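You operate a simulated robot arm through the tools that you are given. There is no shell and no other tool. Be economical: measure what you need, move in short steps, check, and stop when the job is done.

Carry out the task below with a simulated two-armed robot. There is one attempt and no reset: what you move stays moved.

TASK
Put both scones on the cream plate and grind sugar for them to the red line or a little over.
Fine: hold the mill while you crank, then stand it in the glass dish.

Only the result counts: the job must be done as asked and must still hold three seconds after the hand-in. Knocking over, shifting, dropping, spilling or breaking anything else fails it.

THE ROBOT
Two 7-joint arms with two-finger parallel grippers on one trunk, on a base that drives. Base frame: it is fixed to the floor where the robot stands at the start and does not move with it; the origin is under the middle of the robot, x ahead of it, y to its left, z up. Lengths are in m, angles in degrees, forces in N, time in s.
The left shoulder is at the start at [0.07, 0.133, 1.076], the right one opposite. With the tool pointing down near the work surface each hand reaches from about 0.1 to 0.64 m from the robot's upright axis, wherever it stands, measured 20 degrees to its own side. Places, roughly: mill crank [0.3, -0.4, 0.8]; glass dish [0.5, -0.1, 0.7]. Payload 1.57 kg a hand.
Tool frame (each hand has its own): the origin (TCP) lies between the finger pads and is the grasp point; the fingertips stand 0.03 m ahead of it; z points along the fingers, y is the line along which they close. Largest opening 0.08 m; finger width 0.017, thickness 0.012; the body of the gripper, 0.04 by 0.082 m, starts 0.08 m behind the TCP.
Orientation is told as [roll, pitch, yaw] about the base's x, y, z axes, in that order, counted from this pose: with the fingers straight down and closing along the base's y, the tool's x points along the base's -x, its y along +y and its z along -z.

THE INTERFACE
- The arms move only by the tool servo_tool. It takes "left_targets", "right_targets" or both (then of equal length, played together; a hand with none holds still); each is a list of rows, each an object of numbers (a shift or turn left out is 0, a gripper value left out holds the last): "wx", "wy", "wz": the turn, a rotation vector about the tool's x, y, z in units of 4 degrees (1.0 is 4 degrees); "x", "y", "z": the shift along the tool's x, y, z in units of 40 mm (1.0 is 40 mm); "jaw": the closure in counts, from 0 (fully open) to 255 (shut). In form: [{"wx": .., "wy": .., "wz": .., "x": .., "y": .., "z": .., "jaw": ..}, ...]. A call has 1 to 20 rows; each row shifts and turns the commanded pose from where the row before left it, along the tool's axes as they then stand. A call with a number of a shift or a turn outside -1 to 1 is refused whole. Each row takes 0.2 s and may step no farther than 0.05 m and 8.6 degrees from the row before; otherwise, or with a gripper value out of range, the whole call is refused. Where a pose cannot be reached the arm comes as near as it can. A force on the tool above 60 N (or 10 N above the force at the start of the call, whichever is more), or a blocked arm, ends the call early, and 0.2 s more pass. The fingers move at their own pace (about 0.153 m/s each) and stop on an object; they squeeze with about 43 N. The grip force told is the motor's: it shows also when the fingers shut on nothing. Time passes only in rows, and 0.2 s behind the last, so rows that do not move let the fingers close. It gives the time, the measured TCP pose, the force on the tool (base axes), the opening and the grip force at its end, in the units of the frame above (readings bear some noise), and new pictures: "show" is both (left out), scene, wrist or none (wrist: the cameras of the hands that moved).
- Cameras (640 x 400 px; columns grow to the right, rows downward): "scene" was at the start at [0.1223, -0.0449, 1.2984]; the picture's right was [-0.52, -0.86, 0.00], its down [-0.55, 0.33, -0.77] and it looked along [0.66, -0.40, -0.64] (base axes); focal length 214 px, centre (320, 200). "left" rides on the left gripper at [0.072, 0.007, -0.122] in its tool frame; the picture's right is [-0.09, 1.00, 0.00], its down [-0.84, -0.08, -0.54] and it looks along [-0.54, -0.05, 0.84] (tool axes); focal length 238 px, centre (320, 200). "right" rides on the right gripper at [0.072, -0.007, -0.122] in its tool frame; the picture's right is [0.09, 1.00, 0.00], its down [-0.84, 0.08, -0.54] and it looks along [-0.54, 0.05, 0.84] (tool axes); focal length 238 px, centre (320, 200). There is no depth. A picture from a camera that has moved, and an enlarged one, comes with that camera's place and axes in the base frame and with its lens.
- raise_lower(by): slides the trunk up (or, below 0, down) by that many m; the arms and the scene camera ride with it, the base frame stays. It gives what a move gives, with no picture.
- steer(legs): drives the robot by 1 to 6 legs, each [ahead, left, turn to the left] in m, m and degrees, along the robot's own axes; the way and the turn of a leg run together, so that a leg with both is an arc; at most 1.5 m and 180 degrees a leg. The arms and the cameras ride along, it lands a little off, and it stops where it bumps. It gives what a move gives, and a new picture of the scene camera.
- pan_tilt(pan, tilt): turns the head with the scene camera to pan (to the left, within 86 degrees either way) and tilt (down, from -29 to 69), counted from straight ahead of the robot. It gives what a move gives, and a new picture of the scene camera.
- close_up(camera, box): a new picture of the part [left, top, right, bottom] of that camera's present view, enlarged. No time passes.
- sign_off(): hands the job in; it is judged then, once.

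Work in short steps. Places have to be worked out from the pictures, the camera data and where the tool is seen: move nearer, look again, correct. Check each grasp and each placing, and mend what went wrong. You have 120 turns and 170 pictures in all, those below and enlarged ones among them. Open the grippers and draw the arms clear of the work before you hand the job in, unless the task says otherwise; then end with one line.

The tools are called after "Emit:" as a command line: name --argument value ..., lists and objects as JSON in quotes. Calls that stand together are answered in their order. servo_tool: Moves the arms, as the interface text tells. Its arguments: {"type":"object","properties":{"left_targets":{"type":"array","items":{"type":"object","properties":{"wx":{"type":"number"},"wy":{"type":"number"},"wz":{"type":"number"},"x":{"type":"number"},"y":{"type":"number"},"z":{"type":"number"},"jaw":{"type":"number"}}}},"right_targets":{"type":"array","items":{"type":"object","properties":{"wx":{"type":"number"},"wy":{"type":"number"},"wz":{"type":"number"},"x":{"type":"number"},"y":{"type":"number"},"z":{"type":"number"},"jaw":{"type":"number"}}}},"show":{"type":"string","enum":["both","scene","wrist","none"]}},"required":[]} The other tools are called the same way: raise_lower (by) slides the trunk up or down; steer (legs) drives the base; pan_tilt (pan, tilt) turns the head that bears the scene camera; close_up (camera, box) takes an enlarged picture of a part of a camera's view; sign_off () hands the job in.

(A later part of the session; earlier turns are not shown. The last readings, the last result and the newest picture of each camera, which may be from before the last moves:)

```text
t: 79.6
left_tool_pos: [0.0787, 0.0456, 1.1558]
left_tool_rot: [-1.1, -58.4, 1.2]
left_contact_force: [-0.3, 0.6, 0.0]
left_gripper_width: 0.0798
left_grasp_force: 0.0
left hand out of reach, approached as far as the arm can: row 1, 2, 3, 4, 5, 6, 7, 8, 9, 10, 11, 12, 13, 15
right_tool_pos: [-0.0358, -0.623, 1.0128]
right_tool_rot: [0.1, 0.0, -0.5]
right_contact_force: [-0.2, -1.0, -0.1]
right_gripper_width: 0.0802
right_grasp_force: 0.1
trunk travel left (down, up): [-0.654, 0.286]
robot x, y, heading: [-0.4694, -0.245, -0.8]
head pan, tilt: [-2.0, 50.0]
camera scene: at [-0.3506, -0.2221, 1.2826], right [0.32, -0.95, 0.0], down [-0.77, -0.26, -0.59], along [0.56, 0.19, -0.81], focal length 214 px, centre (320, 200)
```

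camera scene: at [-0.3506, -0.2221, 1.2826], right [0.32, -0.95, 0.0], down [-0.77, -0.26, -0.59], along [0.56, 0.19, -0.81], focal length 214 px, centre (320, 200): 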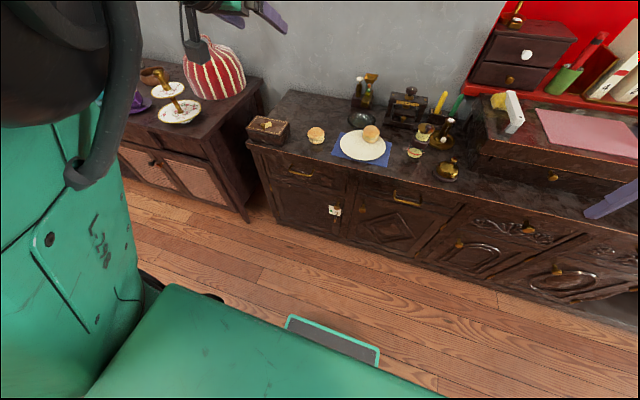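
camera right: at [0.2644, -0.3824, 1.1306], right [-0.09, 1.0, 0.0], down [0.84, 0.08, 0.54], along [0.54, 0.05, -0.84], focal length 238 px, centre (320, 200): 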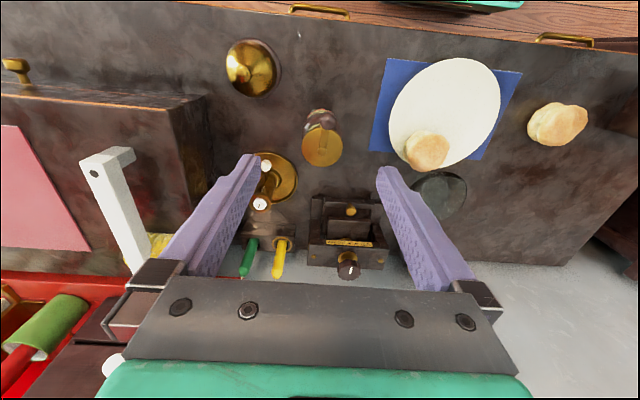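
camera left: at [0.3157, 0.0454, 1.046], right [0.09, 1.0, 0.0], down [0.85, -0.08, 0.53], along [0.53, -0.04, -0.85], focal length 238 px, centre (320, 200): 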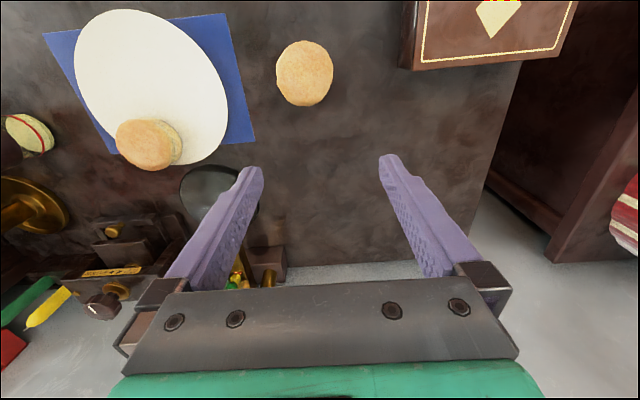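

The elbow has been nudging the head; the orientation itself is fine. I move the hand down, which draws the elbow away from the head.

Emit:
servo_tool --left_targets '[{"x": 0.8, "z": 0.49}, {"x": 0.8, "z": 0.49}, {"x": 0.8, "z": 0.49}, {"x": 0.8, "z": 0.49}, {"x": 0.8, "z": 0.49}, {"x": 0.8, "z": 0.49}, {"x": 0.8, "z": 0.49}]' --show "scene"

```text
t: 81.2
left_tool_pos: [0.0799, 0.0466, 0.8997]
left_tool_rot: [0.9, -59.1, -0.6]
left_contact_force: [0.2, -0.5, -0.3]
left_gripper_width: 0.08
left_grasp_force: 0.2
right_tool_pos: [-0.0358, -0.6236, 1.0127]
right_tool_rot: [0.0, 0.2, -0.5]
right_contact_force: [-0.1, 1.1, -0.6]
right_gripper_width: 0.08
right_grasp_force: 0.1
trunk travel left (down, up): [-0.654, 0.286]
robot x, y, heading: [-0.4643, -0.2462, -0.6]
head pan, tilt: [-2.0, 50.0]
camera scene: at [-0.3415, -0.2491, 1.2879], right [-0.05, -1.0, 0.0], down [-0.77, 0.03, -0.64], along [0.64, -0.03, -0.77], focal length 214 px, centre (320, 200)
```

scene: 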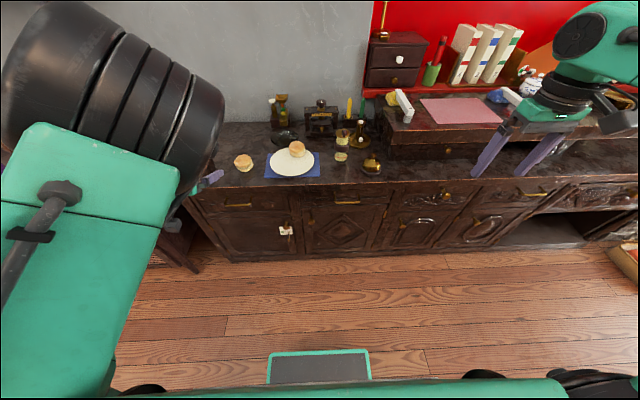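

Tracking is exact here. I continue down and to the right to see how far across this pose reaches.

Emit:
servo_tool --left_targets '[{"x": 0.8, "z": 0.49}, {"x": 0.8, "z": 0.49}, {"x": 0.6, "z": 0.37}, {"y": -0.9}, {"y": -0.9}, {"y": -0.9}, {"y": -0.9}, {"y": -0.9}]' --show "both"

```text
t: 83.0
left_tool_pos: [0.118, -0.024, 0.7755]
left_tool_rot: [0.5, -59.1, -0.4]
left_contact_force: [-0.1, -0.1, -0.6]
left_gripper_width: 0.0802
left_grasp_force: 0.0
left hand out of reach, approached as far as the arm can: row 5, 6, 7, 8
right_tool_pos: [-0.0353, -0.6216, 1.0109]
right_tool_rot: [0.1, 0.2, -0.5]
right_contact_force: [0.1, 0.3, -0.7]
right_gripper_width: 0.0803
right_grasp_force: 0.1
trunk travel left (down, up): [-0.654, 0.286]
robot x, y, heading: [-0.4685, -0.2459, -0.5]
head pan, tilt: [-2.0, 50.0]
camera scene: at [-0.3421, -0.2489, 1.2879], right [-0.05, -1.0, 0.0], down [-0.77, 0.03, -0.64], along [0.64, -0.03, -0.77], focal length 214 px, centre (320, 200)
camera left: at [-0.0233, -0.0179, 0.7767], right [0.05, 1.0, 0.08], down [-0.04, -0.08, 1.0], along [1.0, -0.05, 0.03], focal length 238 px, centre (320, 200)
```

scene: 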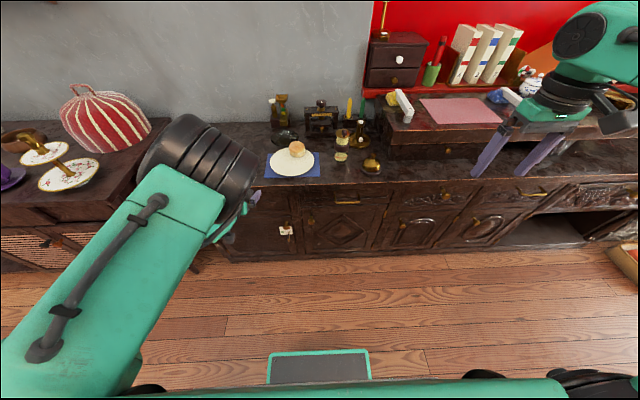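
left: 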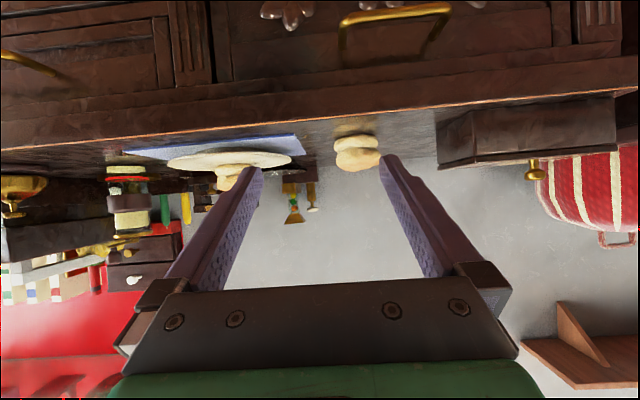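

Only limited when too folded, it seems. I test with the hand a bit further forward and then right.

Emit:
servo_tool --left_targets '[{"z": 0.43, "x": -0.26, "y": 0}, {"z": 0.43, "x": -0.26}, {"y": -0.9}, {"y": -0.9}, {"y": -0.9}, {"y": -0.9}, {"y": -0.9}]' --show "scene"

```text
t: 84.6
left_tool_pos: [0.1727, -0.0644, 0.7634]
left_tool_rot: [0.4, -59.2, -0.4]
left_contact_force: [-0.1, 0.4, 0.9]
left_gripper_width: 0.0801
left_grasp_force: 0.1
left hand out of reach, approached as far as the arm can: row 3, 4, 5, 6, 7
right_tool_pos: [-0.037, -0.6227, 1.0128]
right_tool_rot: [0.0, 0.1, -0.5]
right_contact_force: [-1.0, 0.3, 0.4]
right_gripper_width: 0.08
right_grasp_force: 0.2
trunk travel left (down, up): [-0.654, 0.286]
robot x, y, heading: [-0.4673, -0.244, -0.8]
head pan, tilt: [-2.0, 50.0]
camera scene: at [-0.3425, -0.2489, 1.288], right [-0.05, -1.0, 0.0], down [-0.77, 0.03, -0.64], along [0.64, -0.03, -0.77], focal length 214 px, centre (320, 200)
```

scene: 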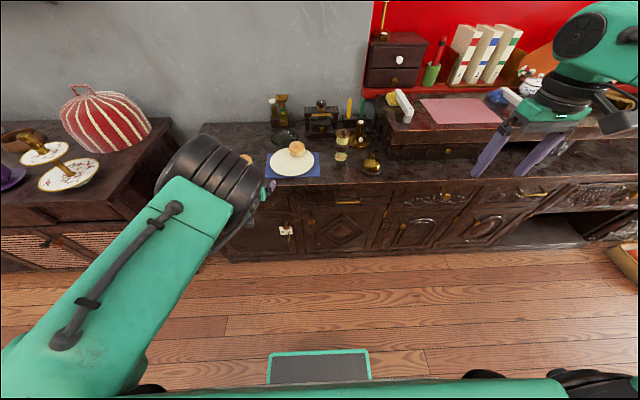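

Forward is fine but the wrist can't go further right. Yawing the hand −60° puts the fingers further right for the same wrist position, so I do that.

Emit:
servo_tool --left_targets '[{"wx": 0.985, "wz": 0.6}, {"wx": 0.985, "wz": 0.6}, {"wx": 0.985, "wz": 0.6}, {"wx": 0.985, "wz": 0.6}, {"wx": 0.985, "wz": 0.6}, {"wx": 0.985, "wz": 0.6}, {"wx": 0.985, "wz": 0.6}, {"wx": 0.985, "wz": 0.6}, {"wx": 0.985, "wz": 0.6}, {"wx": 0.985, "wz": 0.6}, {"wx": 0.985, "wz": 0.6}, {"wx": 0.985, "wz": 0.6}, {"wx": 0.985, "wz": 0.6}]'

```text
t: 87.4
left_tool_pos: [0.1733, -0.0634, 0.7634]
left_tool_rot: [0.9, -58.6, -60.6]
left_contact_force: [-0.6, 0.3, -0.9]
left_gripper_width: 0.08
left_grasp_force: 0.1
right_tool_pos: [-0.0363, -0.622, 1.0126]
right_tool_rot: [-0.1, 0.2, -0.6]
right_contact_force: [0.3, -0.7, 0.1]
right_gripper_width: 0.0798
right_grasp_force: 0.2
trunk travel left (down, up): [-0.654, 0.286]
robot x, y, heading: [-0.4663, -0.2422, -0.5]
head pan, tilt: [-2.0, 50.0]
camera scene: at [-0.3425, -0.2477, 1.288], right [-0.05, -1.0, 0.0], down [-0.77, 0.03, -0.64], along [0.64, -0.03, -0.77], focal length 214 px, centre (320, 200)
camera left: at [0.1083, 0.0622, 0.7659], right [0.89, 0.46, 0.09], down [-0.09, -0.02, 1.0], along [0.46, -0.89, 0.02], focal length 238 px, centre (320, 200)
```

scene: 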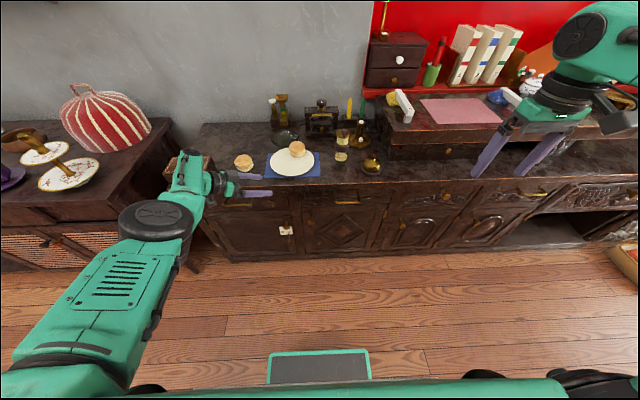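
left: 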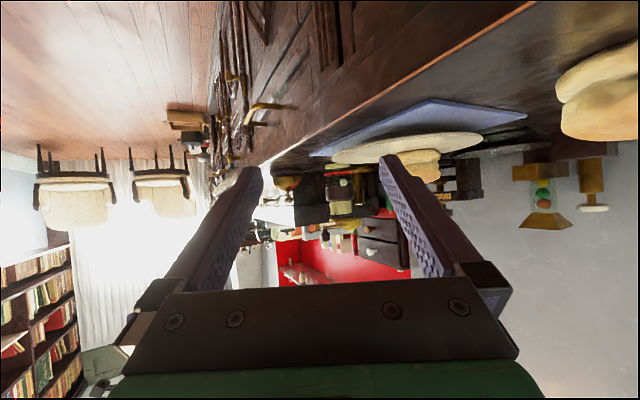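

Excellent pose. I move the fingers 0.2 m to the right to test the range.

Emit:
servo_tool --left_targets '[{"x": -0.45, "y": -0.49, "z": 0.74}, {"x": -0.45, "y": -0.49, "z": 0.74}, {"x": -0.45, "y": -0.49, "z": 0.74}, {"x": -0.45, "y": -0.49, "z": 0.74}, {"x": -0.45, "y": -0.49, "z": 0.74}]' --show "scene"

```text
t: 88.6
left_tool_pos: [0.1769, -0.2652, 0.7646]
left_tool_rot: [1.0, -58.6, -60.7]
left_contact_force: [0.2, 0.7, 0.2]
left_gripper_width: 0.0799
left_grasp_force: 0.1
right_tool_pos: [-0.0366, -0.6231, 1.0122]
right_tool_rot: [0.0, 0.2, -0.5]
right_contact_force: [0.4, 0.2, -0.8]
right_gripper_width: 0.0803
right_grasp_force: 0.0
trunk travel left (down, up): [-0.654, 0.286]
robot x, y, heading: [-0.474, -0.2468, -0.4]
head pan, tilt: [-2.0, 50.0]
camera scene: at [-0.3427, -0.2499, 1.288], right [-0.05, -1.0, 0.0], down [-0.77, 0.04, -0.64], along [0.64, -0.03, -0.77], focal length 214 px, centre (320, 200)
```

scene: 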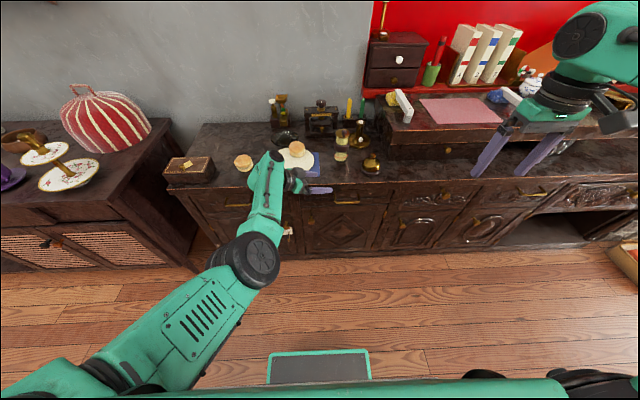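

Full accuracy here. For the right arm's reach I want this pose ~0.12 m nearer the body; I test that.

Emit:
servo_tool --left_targets '[{"x": 0.19, "y": -0.65, "z": -0.31}, {"x": 0.19, "y": -0.65, "z": -0.31}, {"x": 0.19, "y": -0.65, "z": -0.31}, {"x": 0.19, "y": -0.65, "z": -0.31}]' --show "scene"

```text
t: 89.4
left_tool_pos: [0.1199, -0.1897, 0.7684]
left_tool_rot: [12.5, -53.2, -66.5]
left_contact_force: [0.5, -0.2, 0.5]
left_gripper_width: 0.0798
left_grasp_force: 0.1
right_tool_pos: [-0.0373, -0.6228, 1.0125]
right_tool_rot: [-0.1, 0.1, -0.5]
right_contact_force: [0.8, -0.5, 0.3]
right_gripper_width: 0.08
right_grasp_force: 0.1
trunk travel left (down, up): [-0.654, 0.286]
robot x, y, heading: [-0.4732, -0.2434, -0.4]
head pan, tilt: [-2.0, 50.0]
stopped in row 4 (left hand): the arm was blocked; the commanded pose is now the measured one
camera scene: at [-0.3432, -0.2489, 1.2881], right [-0.05, -1.0, 0.0], down [-0.77, 0.03, -0.64], along [0.64, -0.03, -0.77], focal length 214 px, centre (320, 200)
```

scene: 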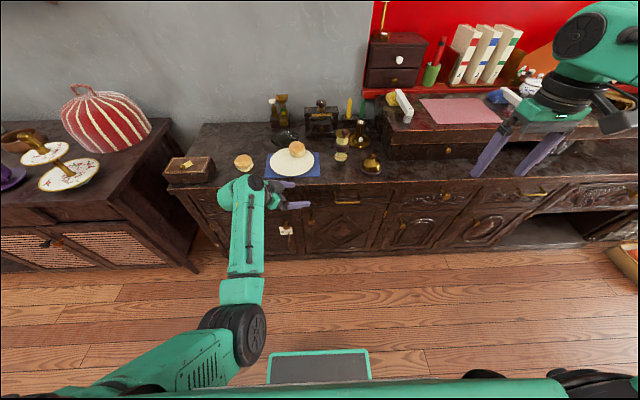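

That folds it too far. I return to the good pose and instead try further to the right, which suits the right arm's reach as well.

Emit:
servo_tool --left_targets '[{"x": -0.4, "y": 0.1, "z": 0.67, "wx": 0.63, "wy": -0.45, "wz": -0.33}, {"x": -0.4, "y": 0.1, "z": 0.67, "wx": 0.63, "wy": -0.45, "wz": -0.33}, {"x": -0.4, "y": 0.1, "z": 0.67, "wx": 0.63, "wy": -0.45, "wz": -0.33}, {"x": -0.45, "y": -0.49, "z": 0.74}, {"x": -0.45, "y": -0.49, "z": 0.74}, {"x": -0.45, "y": -0.49, "z": 0.74}]' --show "scene"

```text
t: 90.8
left_tool_pos: [0.1689, -0.3675, 0.7635]
left_tool_rot: [-0.1, -59.1, -60.5]
left_contact_force: [0.0, -0.6, 0.4]
left_gripper_width: 0.08
left_grasp_force: 0.1
left hand out of reach, approached as far as the arm can: row 6
right_tool_pos: [-0.0357, -0.6225, 1.0116]
right_tool_rot: [0.0, 0.1, -0.5]
right_contact_force: [0.0, 0.1, 0.8]
right_gripper_width: 0.08
right_grasp_force: 0.0
trunk travel left (down, up): [-0.654, 0.286]
robot x, y, heading: [-0.4695, -0.2415, -0.4]
head pan, tilt: [-2.0, 50.0]
camera scene: at [-0.3429, -0.2497, 1.288], right [-0.05, -1.0, 0.0], down [-0.77, 0.04, -0.64], along [0.64, -0.03, -0.77], focal length 214 px, centre (320, 200)
```

scene: 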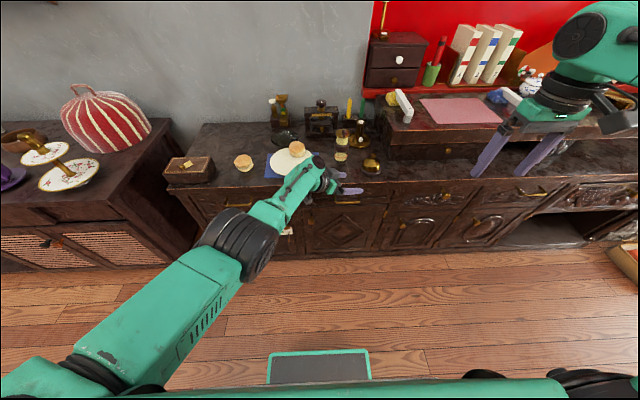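

Even better: accurate at relative (.638,−.123) with the elbow up. I test pulling it 8 cm nearer here for the right arm's sake.

Emit:
servo_tool --left_targets '[{"x": 0.17, "y": -0.58, "z": -0.28}, {"x": 0.17, "y": -0.58, "z": -0.28}, {"x": 0.17, "y": -0.58, "z": -0.28}]' --show "scene"

```text
t: 91.6
left_tool_pos: [0.1704, -0.3666, 0.7631]
left_tool_rot: [-0.2, -59.0, -60.4]
left_contact_force: [0.3, -0.5, -0.3]
left_gripper_width: 0.08
left_grasp_force: 0.0
left hand out of reach, approached as far as the arm can: row 1, 2, 3
right_tool_pos: [-0.0355, -0.6219, 1.0121]
right_tool_rot: [0.0, 0.3, -0.4]
right_contact_force: [0.1, -0.1, 0.1]
right_gripper_width: 0.0799
right_grasp_force: 0.1
trunk travel left (down, up): [-0.654, 0.286]
robot x, y, heading: [-0.4698, -0.2453, -0.7]
head pan, tilt: [-2.0, 50.0]
camera scene: at [-0.3425, -0.2489, 1.288], right [-0.05, -1.0, 0.0], down [-0.77, 0.03, -0.64], along [0.64, -0.03, -0.77], focal length 214 px, centre (320, 200)
```

scene: 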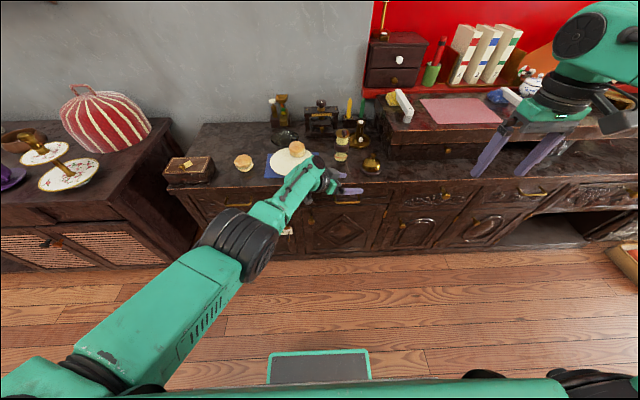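

That is its near limit, fine. Now I test in free space whether the right hand, pitched 28° forward, reaches the far side of the crank circle relative to this stance.

Emit:
servo_tool --right_targets '[{"wy": -1}, {"wy": -1}, {"wy": -1}, {"wy": -1}, {"wy": -1}, {"wy": -1}, {"wy": -1}, {"x": -0.37, "y": 0.64, "z": 0.62}, {"x": -0.37, "y": 0.64, "z": 0.62}, {"x": -0.37, "y": 0.64, "z": 0.62}, {"x": -0.37, "y": 0.64, "z": 0.62}, {"x": -0.37, "y": 0.64, "z": 0.62}, {"x": -0.37, "y": 0.64, "z": 0.62}, {"x": -0.37, "y": 0.64, "z": 0.62}, {"x": -0.37, "y": 0.64, "z": 0.62}, {"x": -0.37, "y": 0.64, "z": 0.62}, {"x": -0.37, "y": 0.64, "z": 0.62}]' --show "both"

```text
t: 95.2
left_tool_pos: [0.1705, -0.3666, 0.7624]
left_tool_rot: [-0.3, -59.2, -60.3]
left_contact_force: [-1.0, -0.2, 0.5]
left_gripper_width: 0.08
left_grasp_force: 0.0
right_tool_pos: [0.2144, -0.3679, 0.8614]
right_tool_rot: [-0.1, -27.9, -0.3]
right_contact_force: [-0.8, -0.3, 0.6]
right_gripper_width: 0.0802
right_grasp_force: 0.0
trunk travel left (down, up): [-0.654, 0.286]
robot x, y, heading: [-0.4706, -0.2462, -0.3]
head pan, tilt: [-2.0, 50.0]
camera scene: at [-0.3416, -0.2472, 1.2879], right [-0.05, -1.0, 0.0], down [-0.77, 0.03, -0.64], along [0.64, -0.03, -0.77], focal length 214 px, centre (320, 200)
camera right: at [0.0935, -0.3724, 0.9355], right [-0.07, 1.0, -0.05], down [0.49, 0.08, 0.87], along [0.87, 0.04, -0.49], focal length 238 px, centre (320, 200)
```

scene: 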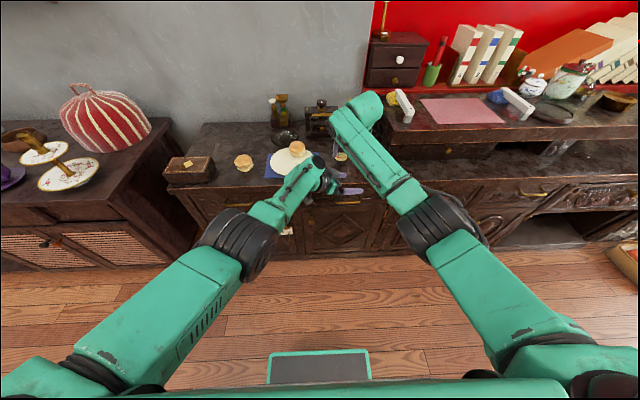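
right: 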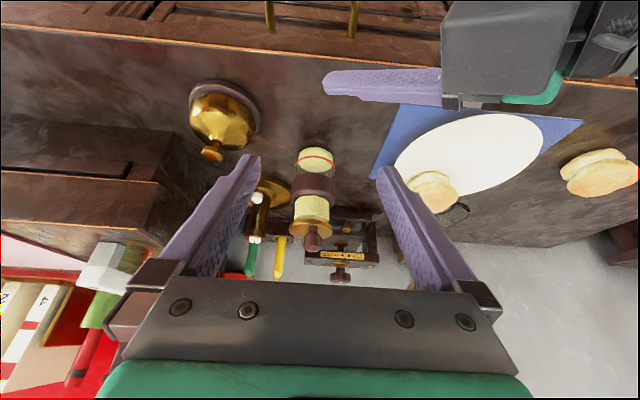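

Both arms reach. Now I raise the right hand aside, lift the left 1 cm, and drive so the left fingers stand 13 cm from the mill along their pointing direction.

Emit:
servo_tool --left_targets '[{"x": -0.256, "z": -0.156}, {}, {}, {}, {}]' --right_targets '[{"x": -0.11, "y": -0.65, "z": -0.74}, {"x": -0.11, "y": -0.65, "z": -0.74}, {"x": -0.11, "y": -0.65, "z": -0.74}, {"x": -0.11, "y": -0.65, "z": -0.74}, {"x": -0.11, "y": -0.65, "z": -0.74}]' --show "none"

Emit:
steer --legs '[[0.138, 0.113, 0]]'

```text
t: 96.4
left_tool_pos: [0.1691, -0.3682, 0.7747]
left_tool_rot: [-0.1, -59.2, -60.5]
left_contact_force: [-0.7, -0.2, 0.9]
left_gripper_width: 0.08
left_grasp_force: 0.1
right_tool_pos: [0.1589, -0.5013, 1.0034]
right_tool_rot: [-0.1, -27.8, -0.5]
right_contact_force: [-0.6, 0.0, -0.2]
right_gripper_width: 0.08
right_grasp_force: 0.1
trunk travel left (down, up): [-0.654, 0.286]
robot x, y, heading: [-0.466, -0.2446, -0.6]
head pan, tilt: [-2.0, 50.0]
```

```text
t: 97.9
left_tool_pos: [0.3085, -0.258, 0.7756]
left_tool_rot: [-0.3, -59.1, -60.5]
left_contact_force: [0.5, 0.3, -0.4]
left_gripper_width: 0.0803
left_grasp_force: 0.0
right_tool_pos: [0.3003, -0.3916, 1.0022]
right_tool_rot: [0.0, -27.9, -0.7]
right_contact_force: [0.4, 0.4, -0.1]
right_gripper_width: 0.0799
right_grasp_force: 0.0
trunk travel left (down, up): [-0.654, 0.286]
robot x, y, heading: [-0.3273, -0.1321, -0.4]
head pan, tilt: [-2.0, 50.0]
camera scene: at [-0.203, -0.138, 1.288], right [-0.05, -1.0, 0.0], down [-0.77, 0.04, -0.64], along [0.64, -0.03, -0.77], focal length 214 px, centre (320, 200)
```

scene: 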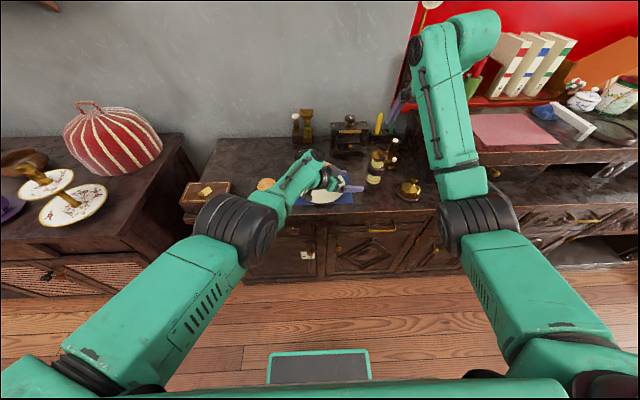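

Landed within a few mm. I check the left wrist view (upside down) and the right wrist view to refine the mill's place before closing in.

Emit:
close_up --camera "left" --box '[160, 0, 480, 300]'

Emit:
close_up --camera "right" --box '[160, 0, 560, 300]'

```text
1.33 times, centred on (320, 150) of left
camera zoom: at [0.2456, -0.131, 0.7761], right [0.89, 0.45, 0.08], down [-0.08, -0.01, 1.0], along [0.45, -0.89, 0.03], focal length 318 px, centre (320, 267)
```

zoom: 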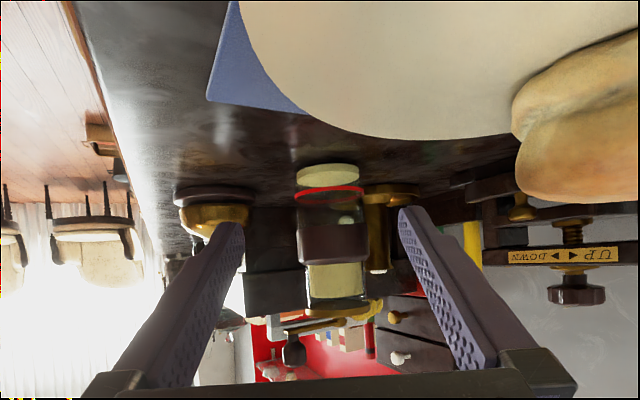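

```text
1.33 times, centred on (360, 150) of right
camera zoom: at [0.1792, -0.396, 1.0773], right [-0.07, 1.0, -0.04], down [0.49, 0.07, 0.87], along [0.87, 0.04, -0.49], focal length 318 px, centre (267, 267)
```

zoom: 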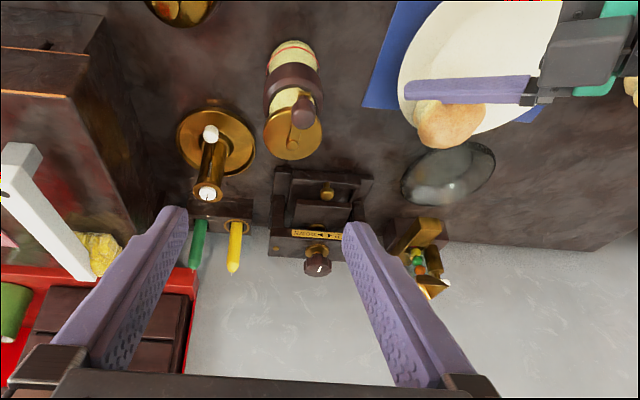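

The mill is centred between the fingers at (.376,-.367); its band spans z .746–.78. I lower to .765 and drive 8 cm along the pointing direction first.

Emit:
servo_tool --left_targets '[{"x": 0.21, "z": 0.13, "y": 0.05}, {}]' --show "none"

Emit:
steer --legs '[[0.04, -0.069, 0]]'

Emit:
close_up --camera "left" --box '[160, 0, 480, 300]'

```text
t: 98.5
left_tool_pos: [0.3111, -0.2573, 0.7641]
left_tool_rot: [-0.3, -59.1, -60.5]
left_contact_force: [-0.3, -0.5, -0.4]
left_gripper_width: 0.0801
left_grasp_force: 0.1
right_tool_pos: [0.3002, -0.3911, 1.0025]
right_tool_rot: [-0.1, -27.8, -0.6]
right_contact_force: [0.1, 0.1, 0.0]
right_gripper_width: 0.08
right_grasp_force: 0.1
trunk travel left (down, up): [-0.654, 0.286]
robot x, y, heading: [-0.3292, -0.1305, -1.1]
head pan, tilt: [-2.0, 50.0]
```

```text
t: 99.5
left_tool_pos: [0.3488, -0.3258, 0.7656]
left_tool_rot: [-0.2, -59.0, -60.6]
left_contact_force: [-0.4, -0.1, -0.6]
left_gripper_width: 0.08
left_grasp_force: 0.1
right_tool_pos: [0.3361, -0.4615, 1.0032]
right_tool_rot: [0.0, -27.8, -0.7]
right_contact_force: [-0.7, -0.2, 1.1]
right_gripper_width: 0.0803
right_grasp_force: 0.1
trunk travel left (down, up): [-0.654, 0.286]
robot x, y, heading: [-0.2927, -0.2006, -0.9]
head pan, tilt: [-2.0, 50.0]
camera scene: at [-0.1649, -0.2073, 1.288], right [-0.05, -1.0, 0.0], down [-0.77, 0.04, -0.64], along [0.64, -0.03, -0.77], focal length 214 px, centre (320, 200)
```

scene: 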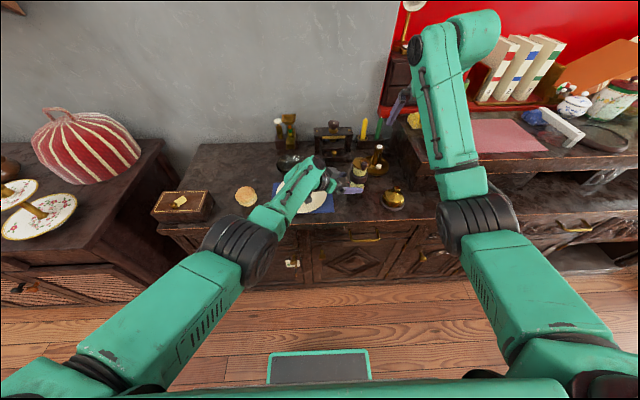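

```text
1.33 times, centred on (320, 150) of left
camera zoom: at [0.2854, -0.2002, 0.7663], right [0.89, 0.45, 0.08], down [-0.08, -0.01, 1.0], along [0.45, -0.9, 0.03], focal length 318 px, centre (320, 267)
```

zoom: 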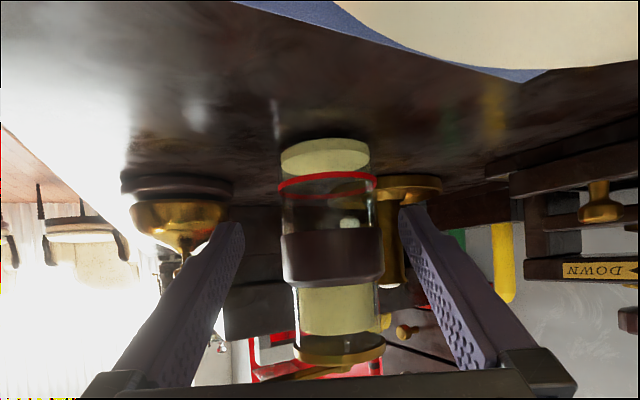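

Centred. Sugar level lies somewhat below the red line. I drive the last 5 cm and check.

Emit:
steer --legs '[[0.025, -0.042, 0]]'

Emit:
close_up --camera "left" --box '[160, 0, 480, 300]'

```text
t: 100.5
left_tool_pos: [0.3727, -0.3686, 0.7656]
left_tool_rot: [-0.2, -59.2, -60.5]
left_contact_force: [0.0, 0.2, 0.2]
left_gripper_width: 0.08
left_grasp_force: 0.1
right_tool_pos: [0.3604, -0.5027, 1.0036]
right_tool_rot: [-0.1, -27.8, -0.6]
right_contact_force: [0.5, 0.2, 0.0]
right_gripper_width: 0.0803
right_grasp_force: 0.1
trunk travel left (down, up): [-0.654, 0.286]
robot x, y, heading: [-0.2677, -0.2398, -1.0]
head pan, tilt: [-2.0, 50.0]
camera scene: at [-0.1413, -0.2486, 1.2881], right [-0.05, -1.0, 0.0], down [-0.76, 0.04, -0.64], along [0.64, -0.03, -0.77], focal length 214 px, centre (320, 200)
```

scene: 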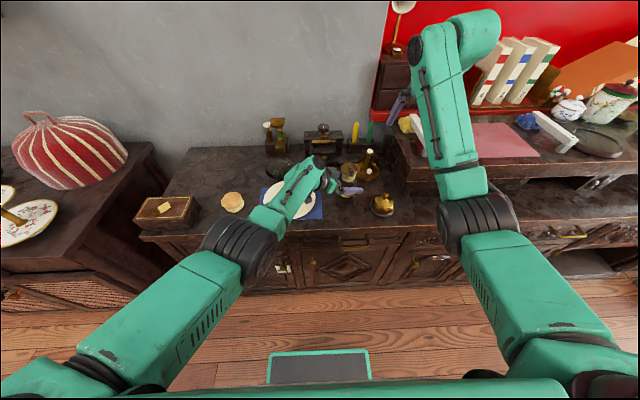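

```text
1.33 times, centred on (320, 150) of left
camera zoom: at [0.3094, -0.2415, 0.7668], right [0.89, 0.45, 0.08], down [-0.08, -0.01, 1.0], along [0.45, -0.89, 0.03], focal length 318 px, centre (320, 267)
```

zoom: 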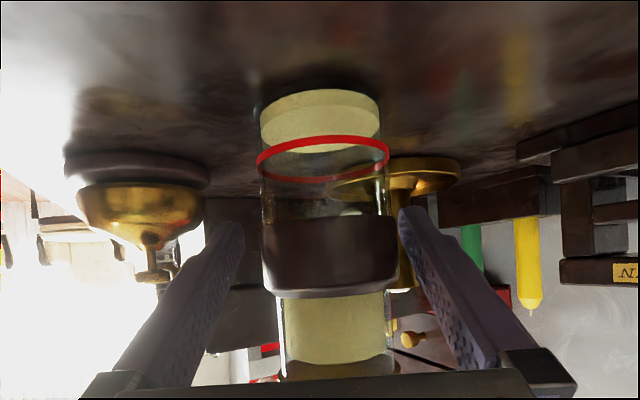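

Beautiful view: the sugar level is well below the red ring. I shift 3 mm to centre and close on the band.

Emit:
servo_tool --left_targets '[{"y": -0.08}, {"jaw": 255}, {}, {}]' --show "wrist"

```text
t: 101.5
left_tool_pos: [0.3699, -0.3705, 0.7654]
left_tool_rot: [-0.1, -59.1, -60.6]
left_contact_force: [-0.6, -0.5, 1.6]
left_gripper_width: 0.0586
left_grasp_force: 43.1
right_tool_pos: [0.3621, -0.5009, 1.0043]
right_tool_rot: [0.0, -27.9, -0.6]
right_contact_force: [0.3, 0.4, 0.3]
right_gripper_width: 0.08
right_grasp_force: 0.1
trunk travel left (down, up): [-0.654, 0.286]
robot x, y, heading: [-0.2697, -0.2419, -0.7]
head pan, tilt: [-2.0, 50.0]
camera left: at [0.3067, -0.2438, 0.7667], right [0.89, 0.45, 0.08], down [-0.08, -0.01, 1.0], along [0.45, -0.89, 0.03], focal length 238 px, centre (320, 200)
```

left: 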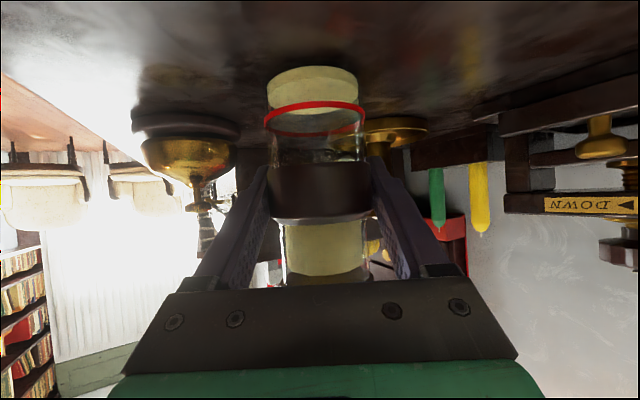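

Mill held firmly (58.6 mm). Now I bring the right hand behind and above the crank knob.

Emit:
servo_tool --right_targets '[{"x": 0.59, "y": 0.84, "z": 0.28}, {"x": 0.59, "y": 0.84, "z": 0.28}, {"x": 0.59, "y": 0.84, "z": 0.28}, {"x": 0.59, "y": 0.84, "z": 0.28}, {}]' --show "both"

Emit:
close_up --camera "right" --box '[220, 60, 440, 260]'

```text
t: 102.7
left_tool_pos: [0.3712, -0.3696, 0.7658]
left_tool_rot: [-0.1, -59.2, -60.6]
left_contact_force: [-0.7, 1.1, 1.0]
left_gripper_width: 0.0583
left_grasp_force: 43.1
right_tool_pos: [0.3001, -0.3668, 0.9203]
right_tool_rot: [0.0, -27.8, -0.6]
right_contact_force: [0.3, 0.1, 0.4]
right_gripper_width: 0.0798
right_grasp_force: 0.1
trunk travel left (down, up): [-0.654, 0.286]
robot x, y, heading: [-0.2687, -0.2437, -0.7]
head pan, tilt: [-2.0, 50.0]
camera scene: at [-0.141, -0.2494, 1.2881], right [-0.05, -1.0, 0.0], down [-0.76, 0.04, -0.64], along [0.64, -0.03, -0.77], focal length 214 px, centre (320, 200)
camera right: at [0.1797, -0.3725, 0.9942], right [-0.07, 1.0, -0.04], down [0.49, 0.07, 0.87], along [0.87, 0.04, -0.49], focal length 238 px, centre (320, 200)
```

scene: 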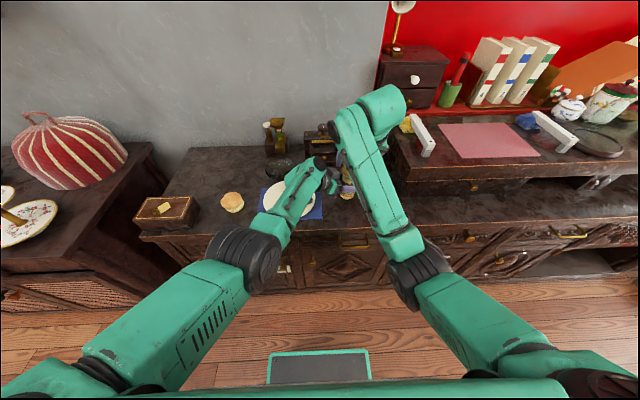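
right: 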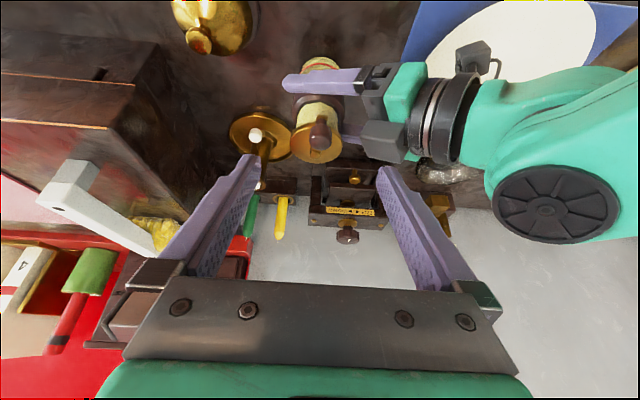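

```text
2.00 times, centred on (330, 160) of right
camera zoom: at [0.1797, -0.3725, 0.9942], right [-0.07, 1.0, -0.04], down [0.49, 0.07, 0.87], along [0.87, 0.04, -0.49], focal length 477 px, centre (300, 280)
```

zoom: 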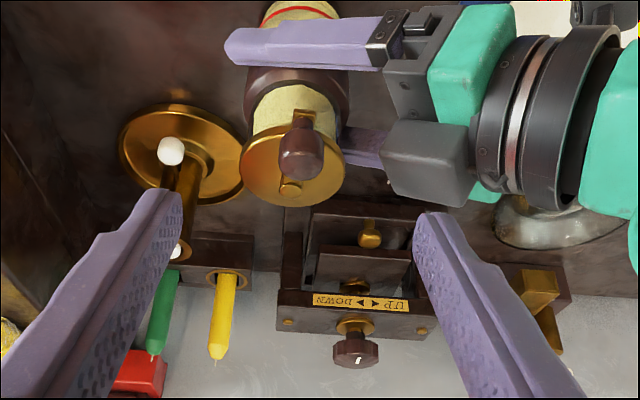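

The knob axis works out near (.331,-.367), z .835–.865. I advance along the tool axis to straddle the knob at TCP (.324,-.367,.866).

Emit:
servo_tool --right_targets '[{"z": 0.5, "x": 0.03}, {"z": 0.5, "x": 0.03}, {"z": 0.47, "x": 0.04}, {}]' --show "none"

Emit:
close_up --camera "right" --box '[220, 60, 440, 260]'

```text
t: 103.6
left_tool_pos: [0.3687, -0.3675, 0.7644]
left_tool_rot: [-0.2, -59.2, -60.0]
left_contact_force: [-2.5, 1.5, 6.1]
left_gripper_width: 0.0583
left_grasp_force: 43.3
right_tool_pos: [0.3238, -0.3662, 0.8781]
right_tool_rot: [0.3, -29.5, -0.8]
right_contact_force: [-1.4, -5.2, 7.6]
right_gripper_width: 0.0765
right_grasp_force: 0.0
trunk travel left (down, up): [-0.654, 0.286]
robot x, y, heading: [-0.2655, -0.242, -0.9]
head pan, tilt: [-2.0, 50.0]
stopped in row 4 (right hand): the force on the tool passed its limit (the readings are from after the stop); the commanded pose is now the measured one
```

```text
2.00 times, centred on (330, 160) of right
camera zoom: at [0.2017, -0.3712, 0.9486], right [-0.07, 1.0, -0.04], down [0.46, 0.07, 0.88], along [0.88, 0.04, -0.47], focal length 477 px, centre (300, 280)
```

zoom: 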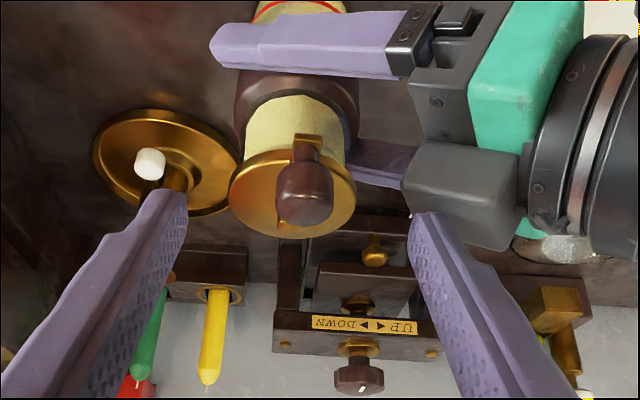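

The +y finger touched the left gripper. Grasping the knob all the way round would foul it, so I'll instead push the knob round with closed fingers kept inside the crank circle. I retreat and close the right gripper.

Emit:
servo_tool --right_targets '[{"z": -0.5}, {"z": -0.6}, {"jaw": 255, "wy": 0.2}, {"x": -0.25, "y": -0.8, "z": 0.2}, {}, {}]' --show "wrist"

Emit:
close_up --camera "right" --box '[240, 80, 400, 230]'

```text
t: 105.0
left_tool_pos: [0.369, -0.3665, 0.7651]
left_tool_rot: [0.0, -59.0, -60.2]
left_contact_force: [0.9, -2.9, 16.7]
left_gripper_width: 0.0584
left_grasp_force: 43.2
right_tool_pos: [0.3147, -0.3977, 0.9119]
right_tool_rot: [0.4, -28.5, -0.8]
right_contact_force: [0.8, -0.6, -0.2]
right_gripper_width: 0.0
right_grasp_force: 21.7
trunk travel left (down, up): [-0.654, 0.286]
robot x, y, heading: [-0.2645, -0.2439, -0.8]
head pan, tilt: [-2.0, 50.0]
camera right: at [0.1934, -0.4029, 0.985], right [-0.07, 1.0, -0.04], down [0.48, 0.07, 0.88], along [0.88, 0.04, -0.48], focal length 238 px, centre (320, 200)
```

right: 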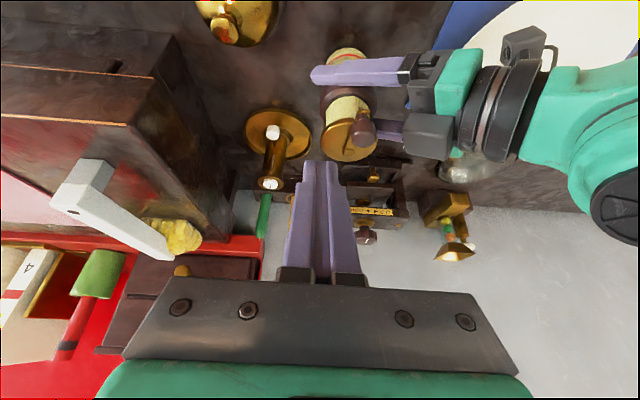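

```text
2.67 times, centred on (320, 155) of right
camera zoom: at [0.1934, -0.4029, 0.985], right [-0.07, 1.0, -0.04], down [0.48, 0.07, 0.88], along [0.88, 0.04, -0.48], focal length 636 px, centre (320, 320)
```

zoom: 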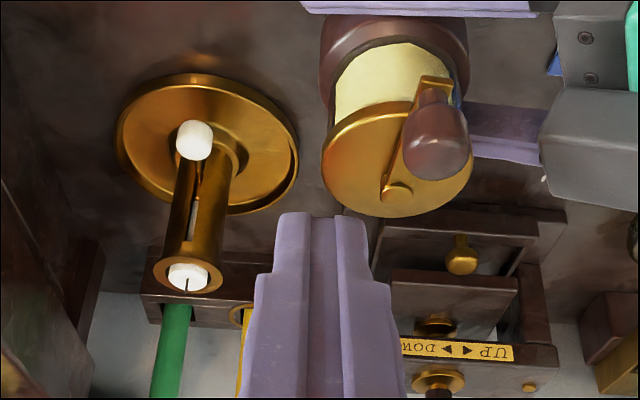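

Refined: pivot ≈(.368,-.370), knob ≈(.332,-.365), knob ~19 mm wide. I lower the closed fingers inside the circle, behind the knob (for clockwise turning).

Emit:
servo_tool --right_targets '[{"z": 0.45, "x": -0.03, "y": 0.04}, {"z": 0.45, "x": -0.03, "y": 0.04}, {"z": 0.35, "x": -0.03}, {}]' --show "none"

Emit:
close_up --camera "right" --box '[240, 60, 400, 210]'

```text
t: 106.0
left_tool_pos: [0.3697, -0.3668, 0.7638]
left_tool_rot: [0.1, -59.0, -60.3]
left_contact_force: [3.7, -3.9, 20.4]
left_gripper_width: 0.0585
left_grasp_force: 43.0
right_tool_pos: [0.3412, -0.3942, 0.8703]
right_tool_rot: [0.2, -28.6, -0.7]
right_contact_force: [-0.1, -0.6, -0.5]
right_gripper_width: 0.0
right_grasp_force: 21.2
trunk travel left (down, up): [-0.654, 0.286]
robot x, y, heading: [-0.2725, -0.2467, -0.8]
head pan, tilt: [-2.0, 50.0]
```

```text
2.67 times, centred on (320, 135) of right
camera zoom: at [0.221, -0.3997, 0.9434], right [-0.07, 1.0, -0.04], down [0.48, 0.07, 0.88], along [0.88, 0.04, -0.48], focal length 636 px, centre (320, 373)
```

zoom: 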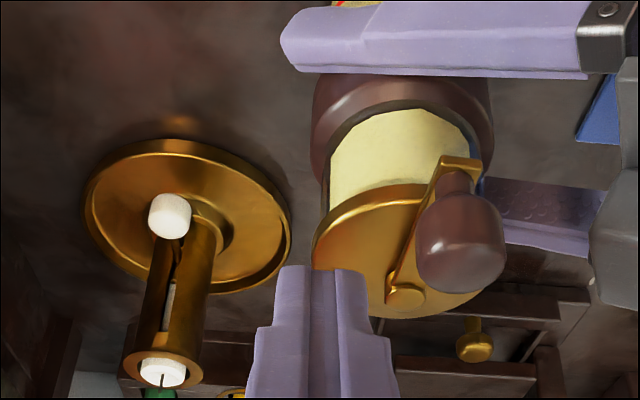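

Fingertips are beside the pivot, about 1 cm below the knob's top. I lower 5 mm more and sweep clockwise through the first ~90° as a test.

Emit:
servo_tool --right_targets '[{"x": 0.06, "z": 0.11}, {"x": 0.203, "y": 0.133, "z": -0.108}, {"x": 0.088, "y": 0.19, "z": -0.047}, {"x": 0.042, "y": 0.21, "z": -0.022}, {"x": -0.009, "y": 0.215, "z": 0.005}, {"x": -0.057, "y": 0.205, "z": 0.03}, {"x": -0.1, "y": 0.183, "z": 0.054}, {}]' --show "none"

Emit:
close_up --camera "right" --box '[240, 60, 400, 210]'

```text
t: 107.8
left_tool_pos: [0.3698, -0.3639, 0.7595]
left_tool_rot: [-0.2, -58.7, -60.2]
left_contact_force: [-3.6, 28.2, 14.0]
left_gripper_width: 0.0587
left_grasp_force: 43.2
right_tool_pos: [0.3372, -0.3481, 0.8653]
right_tool_rot: [0.1, -28.6, -0.8]
right_contact_force: [5.6, -22.3, -4.4]
right_gripper_width: 0.0001
right_grasp_force: 21.3
trunk travel left (down, up): [-0.654, 0.286]
robot x, y, heading: [-0.2665, -0.243, -0.7]
head pan, tilt: [-2.0, 50.0]
```

```text
2.67 times, centred on (320, 135) of right
camera zoom: at [0.2158, -0.3526, 0.9383], right [-0.07, 1.0, -0.04], down [0.48, 0.07, 0.88], along [0.88, 0.04, -0.48], focal length 636 px, centre (320, 373)
```

zoom: 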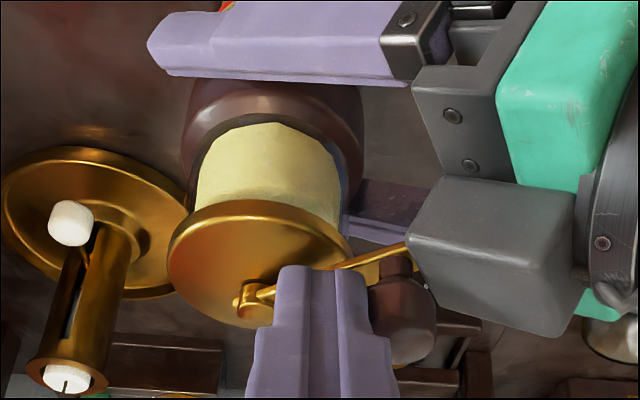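

The knob now bears against the left gripper's body: I'm holding too deep. I withdraw the right hand, then re-grip the mill nearer the left fingertips (about 18 mm further out).

Emit:
servo_tool --right_targets '[{"y": -0.3, "x": 0.05}, {"y": -0.4}, {"z": -0.6, "y": -0.4}, {"z": -0.9}, {"z": -0.5}]' --show "none"

Emit:
close_up --camera "right" --box '[240, 40, 480, 240]'

Emit:
close_up --camera "left" --box '[160, 0, 480, 300]'

```text
t: 109.0
left_tool_pos: [0.3712, -0.367, 0.7591]
left_tool_rot: [-0.5, -58.7, -59.9]
left_contact_force: [-0.2, 1.1, 0.6]
left_gripper_width: 0.0585
left_grasp_force: 43.1
right_tool_pos: [0.2958, -0.3938, 0.933]
right_tool_rot: [0.3, -28.3, -0.7]
right_contact_force: [0.5, 0.1, 0.5]
right_gripper_width: 0.0001
right_grasp_force: 21.1
trunk travel left (down, up): [-0.654, 0.286]
robot x, y, heading: [-0.2688, -0.2439, -0.8]
head pan, tilt: [-2.0, 50.0]
```

```text
2.00 times, centred on (360, 140) of right
camera zoom: at [0.1756, -0.3991, 1.0061], right [-0.07, 1.0, -0.04], down [0.48, 0.07, 0.87], along [0.87, 0.04, -0.48], focal length 477 px, centre (240, 320)
```

zoom: 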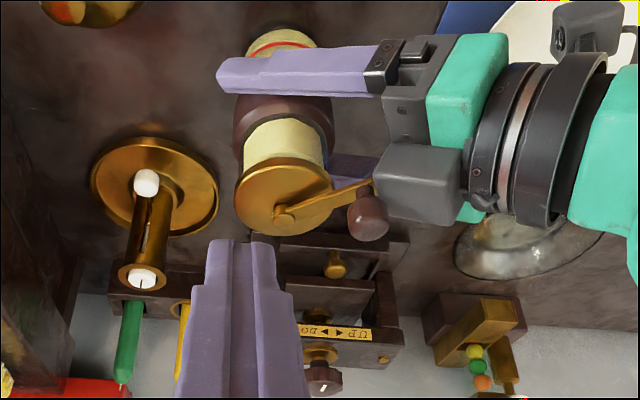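

```text
1.33 times, centred on (320, 150) of left
camera zoom: at [0.306, -0.2413, 0.7626], right [0.89, 0.45, 0.07], down [-0.08, -0.01, 1.0], along [0.45, -0.89, 0.03], focal length 318 px, centre (320, 267)
```

zoom: 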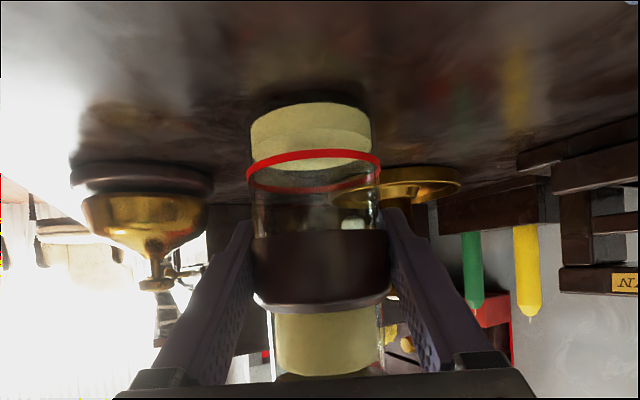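

Clockwise cranking works: the sugar rose noticeably within ~70°, so only roughly a third to half a turn more is needed. I re-grip the mill 18 mm nearer the fingertips.

Emit:
servo_tool --left_targets '[{"jaw": 0}, {}, {"x": 0.125, "z": -0.45}, {}, {"jaw": 255}, {}, {}]' --show "none"

Emit:
close_up --camera "right" --box '[240, 40, 480, 240]'

Emit:
close_up --camera "left" --box '[160, 0, 480, 300]'

```text
t: 110.6
left_tool_pos: [0.3604, -0.352, 0.7652]
left_tool_rot: [-0.3, -58.8, -60.0]
left_contact_force: [-0.8, 0.4, 0.9]
left_gripper_width: 0.0586
left_grasp_force: 42.5
right_tool_pos: [0.2959, -0.3936, 0.9327]
right_tool_rot: [0.3, -28.3, -0.7]
right_contact_force: [0.6, -0.3, -1.0]
right_gripper_width: 0.0
right_grasp_force: 21.3
trunk travel left (down, up): [-0.654, 0.286]
robot x, y, heading: [-0.2671, -0.2442, -0.3]
head pan, tilt: [-2.0, 50.0]
```

```text
2.00 times, centred on (360, 140) of right
camera zoom: at [0.1756, -0.3989, 1.0063], right [-0.07, 1.0, -0.04], down [0.48, 0.07, 0.87], along [0.87, 0.04, -0.48], focal length 477 px, centre (240, 320)
```

zoom: 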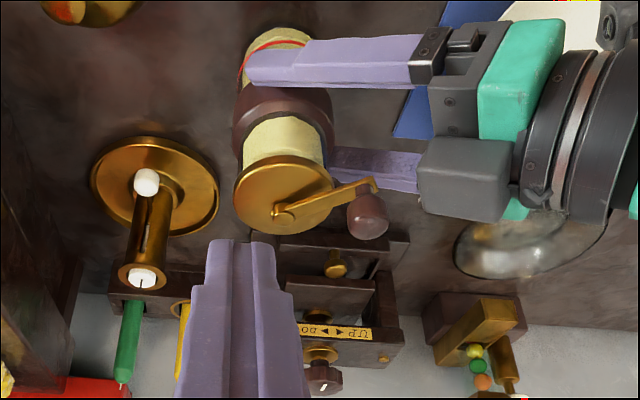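

```text
1.33 times, centred on (320, 150) of left
camera zoom: at [0.2963, -0.2253, 0.768], right [0.89, 0.45, 0.08], down [-0.08, -0.01, 1.0], along [0.45, -0.89, 0.03], focal length 318 px, centre (320, 267)
```

zoom: 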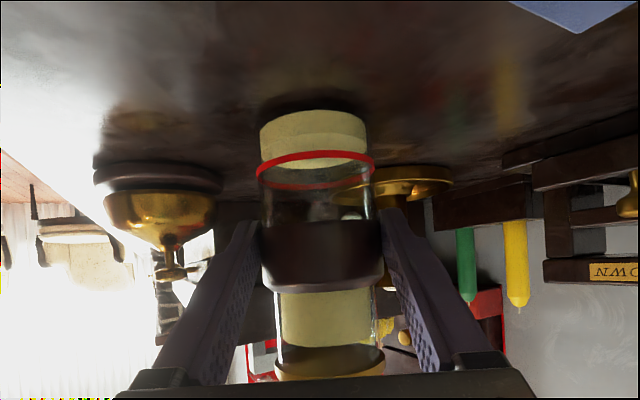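

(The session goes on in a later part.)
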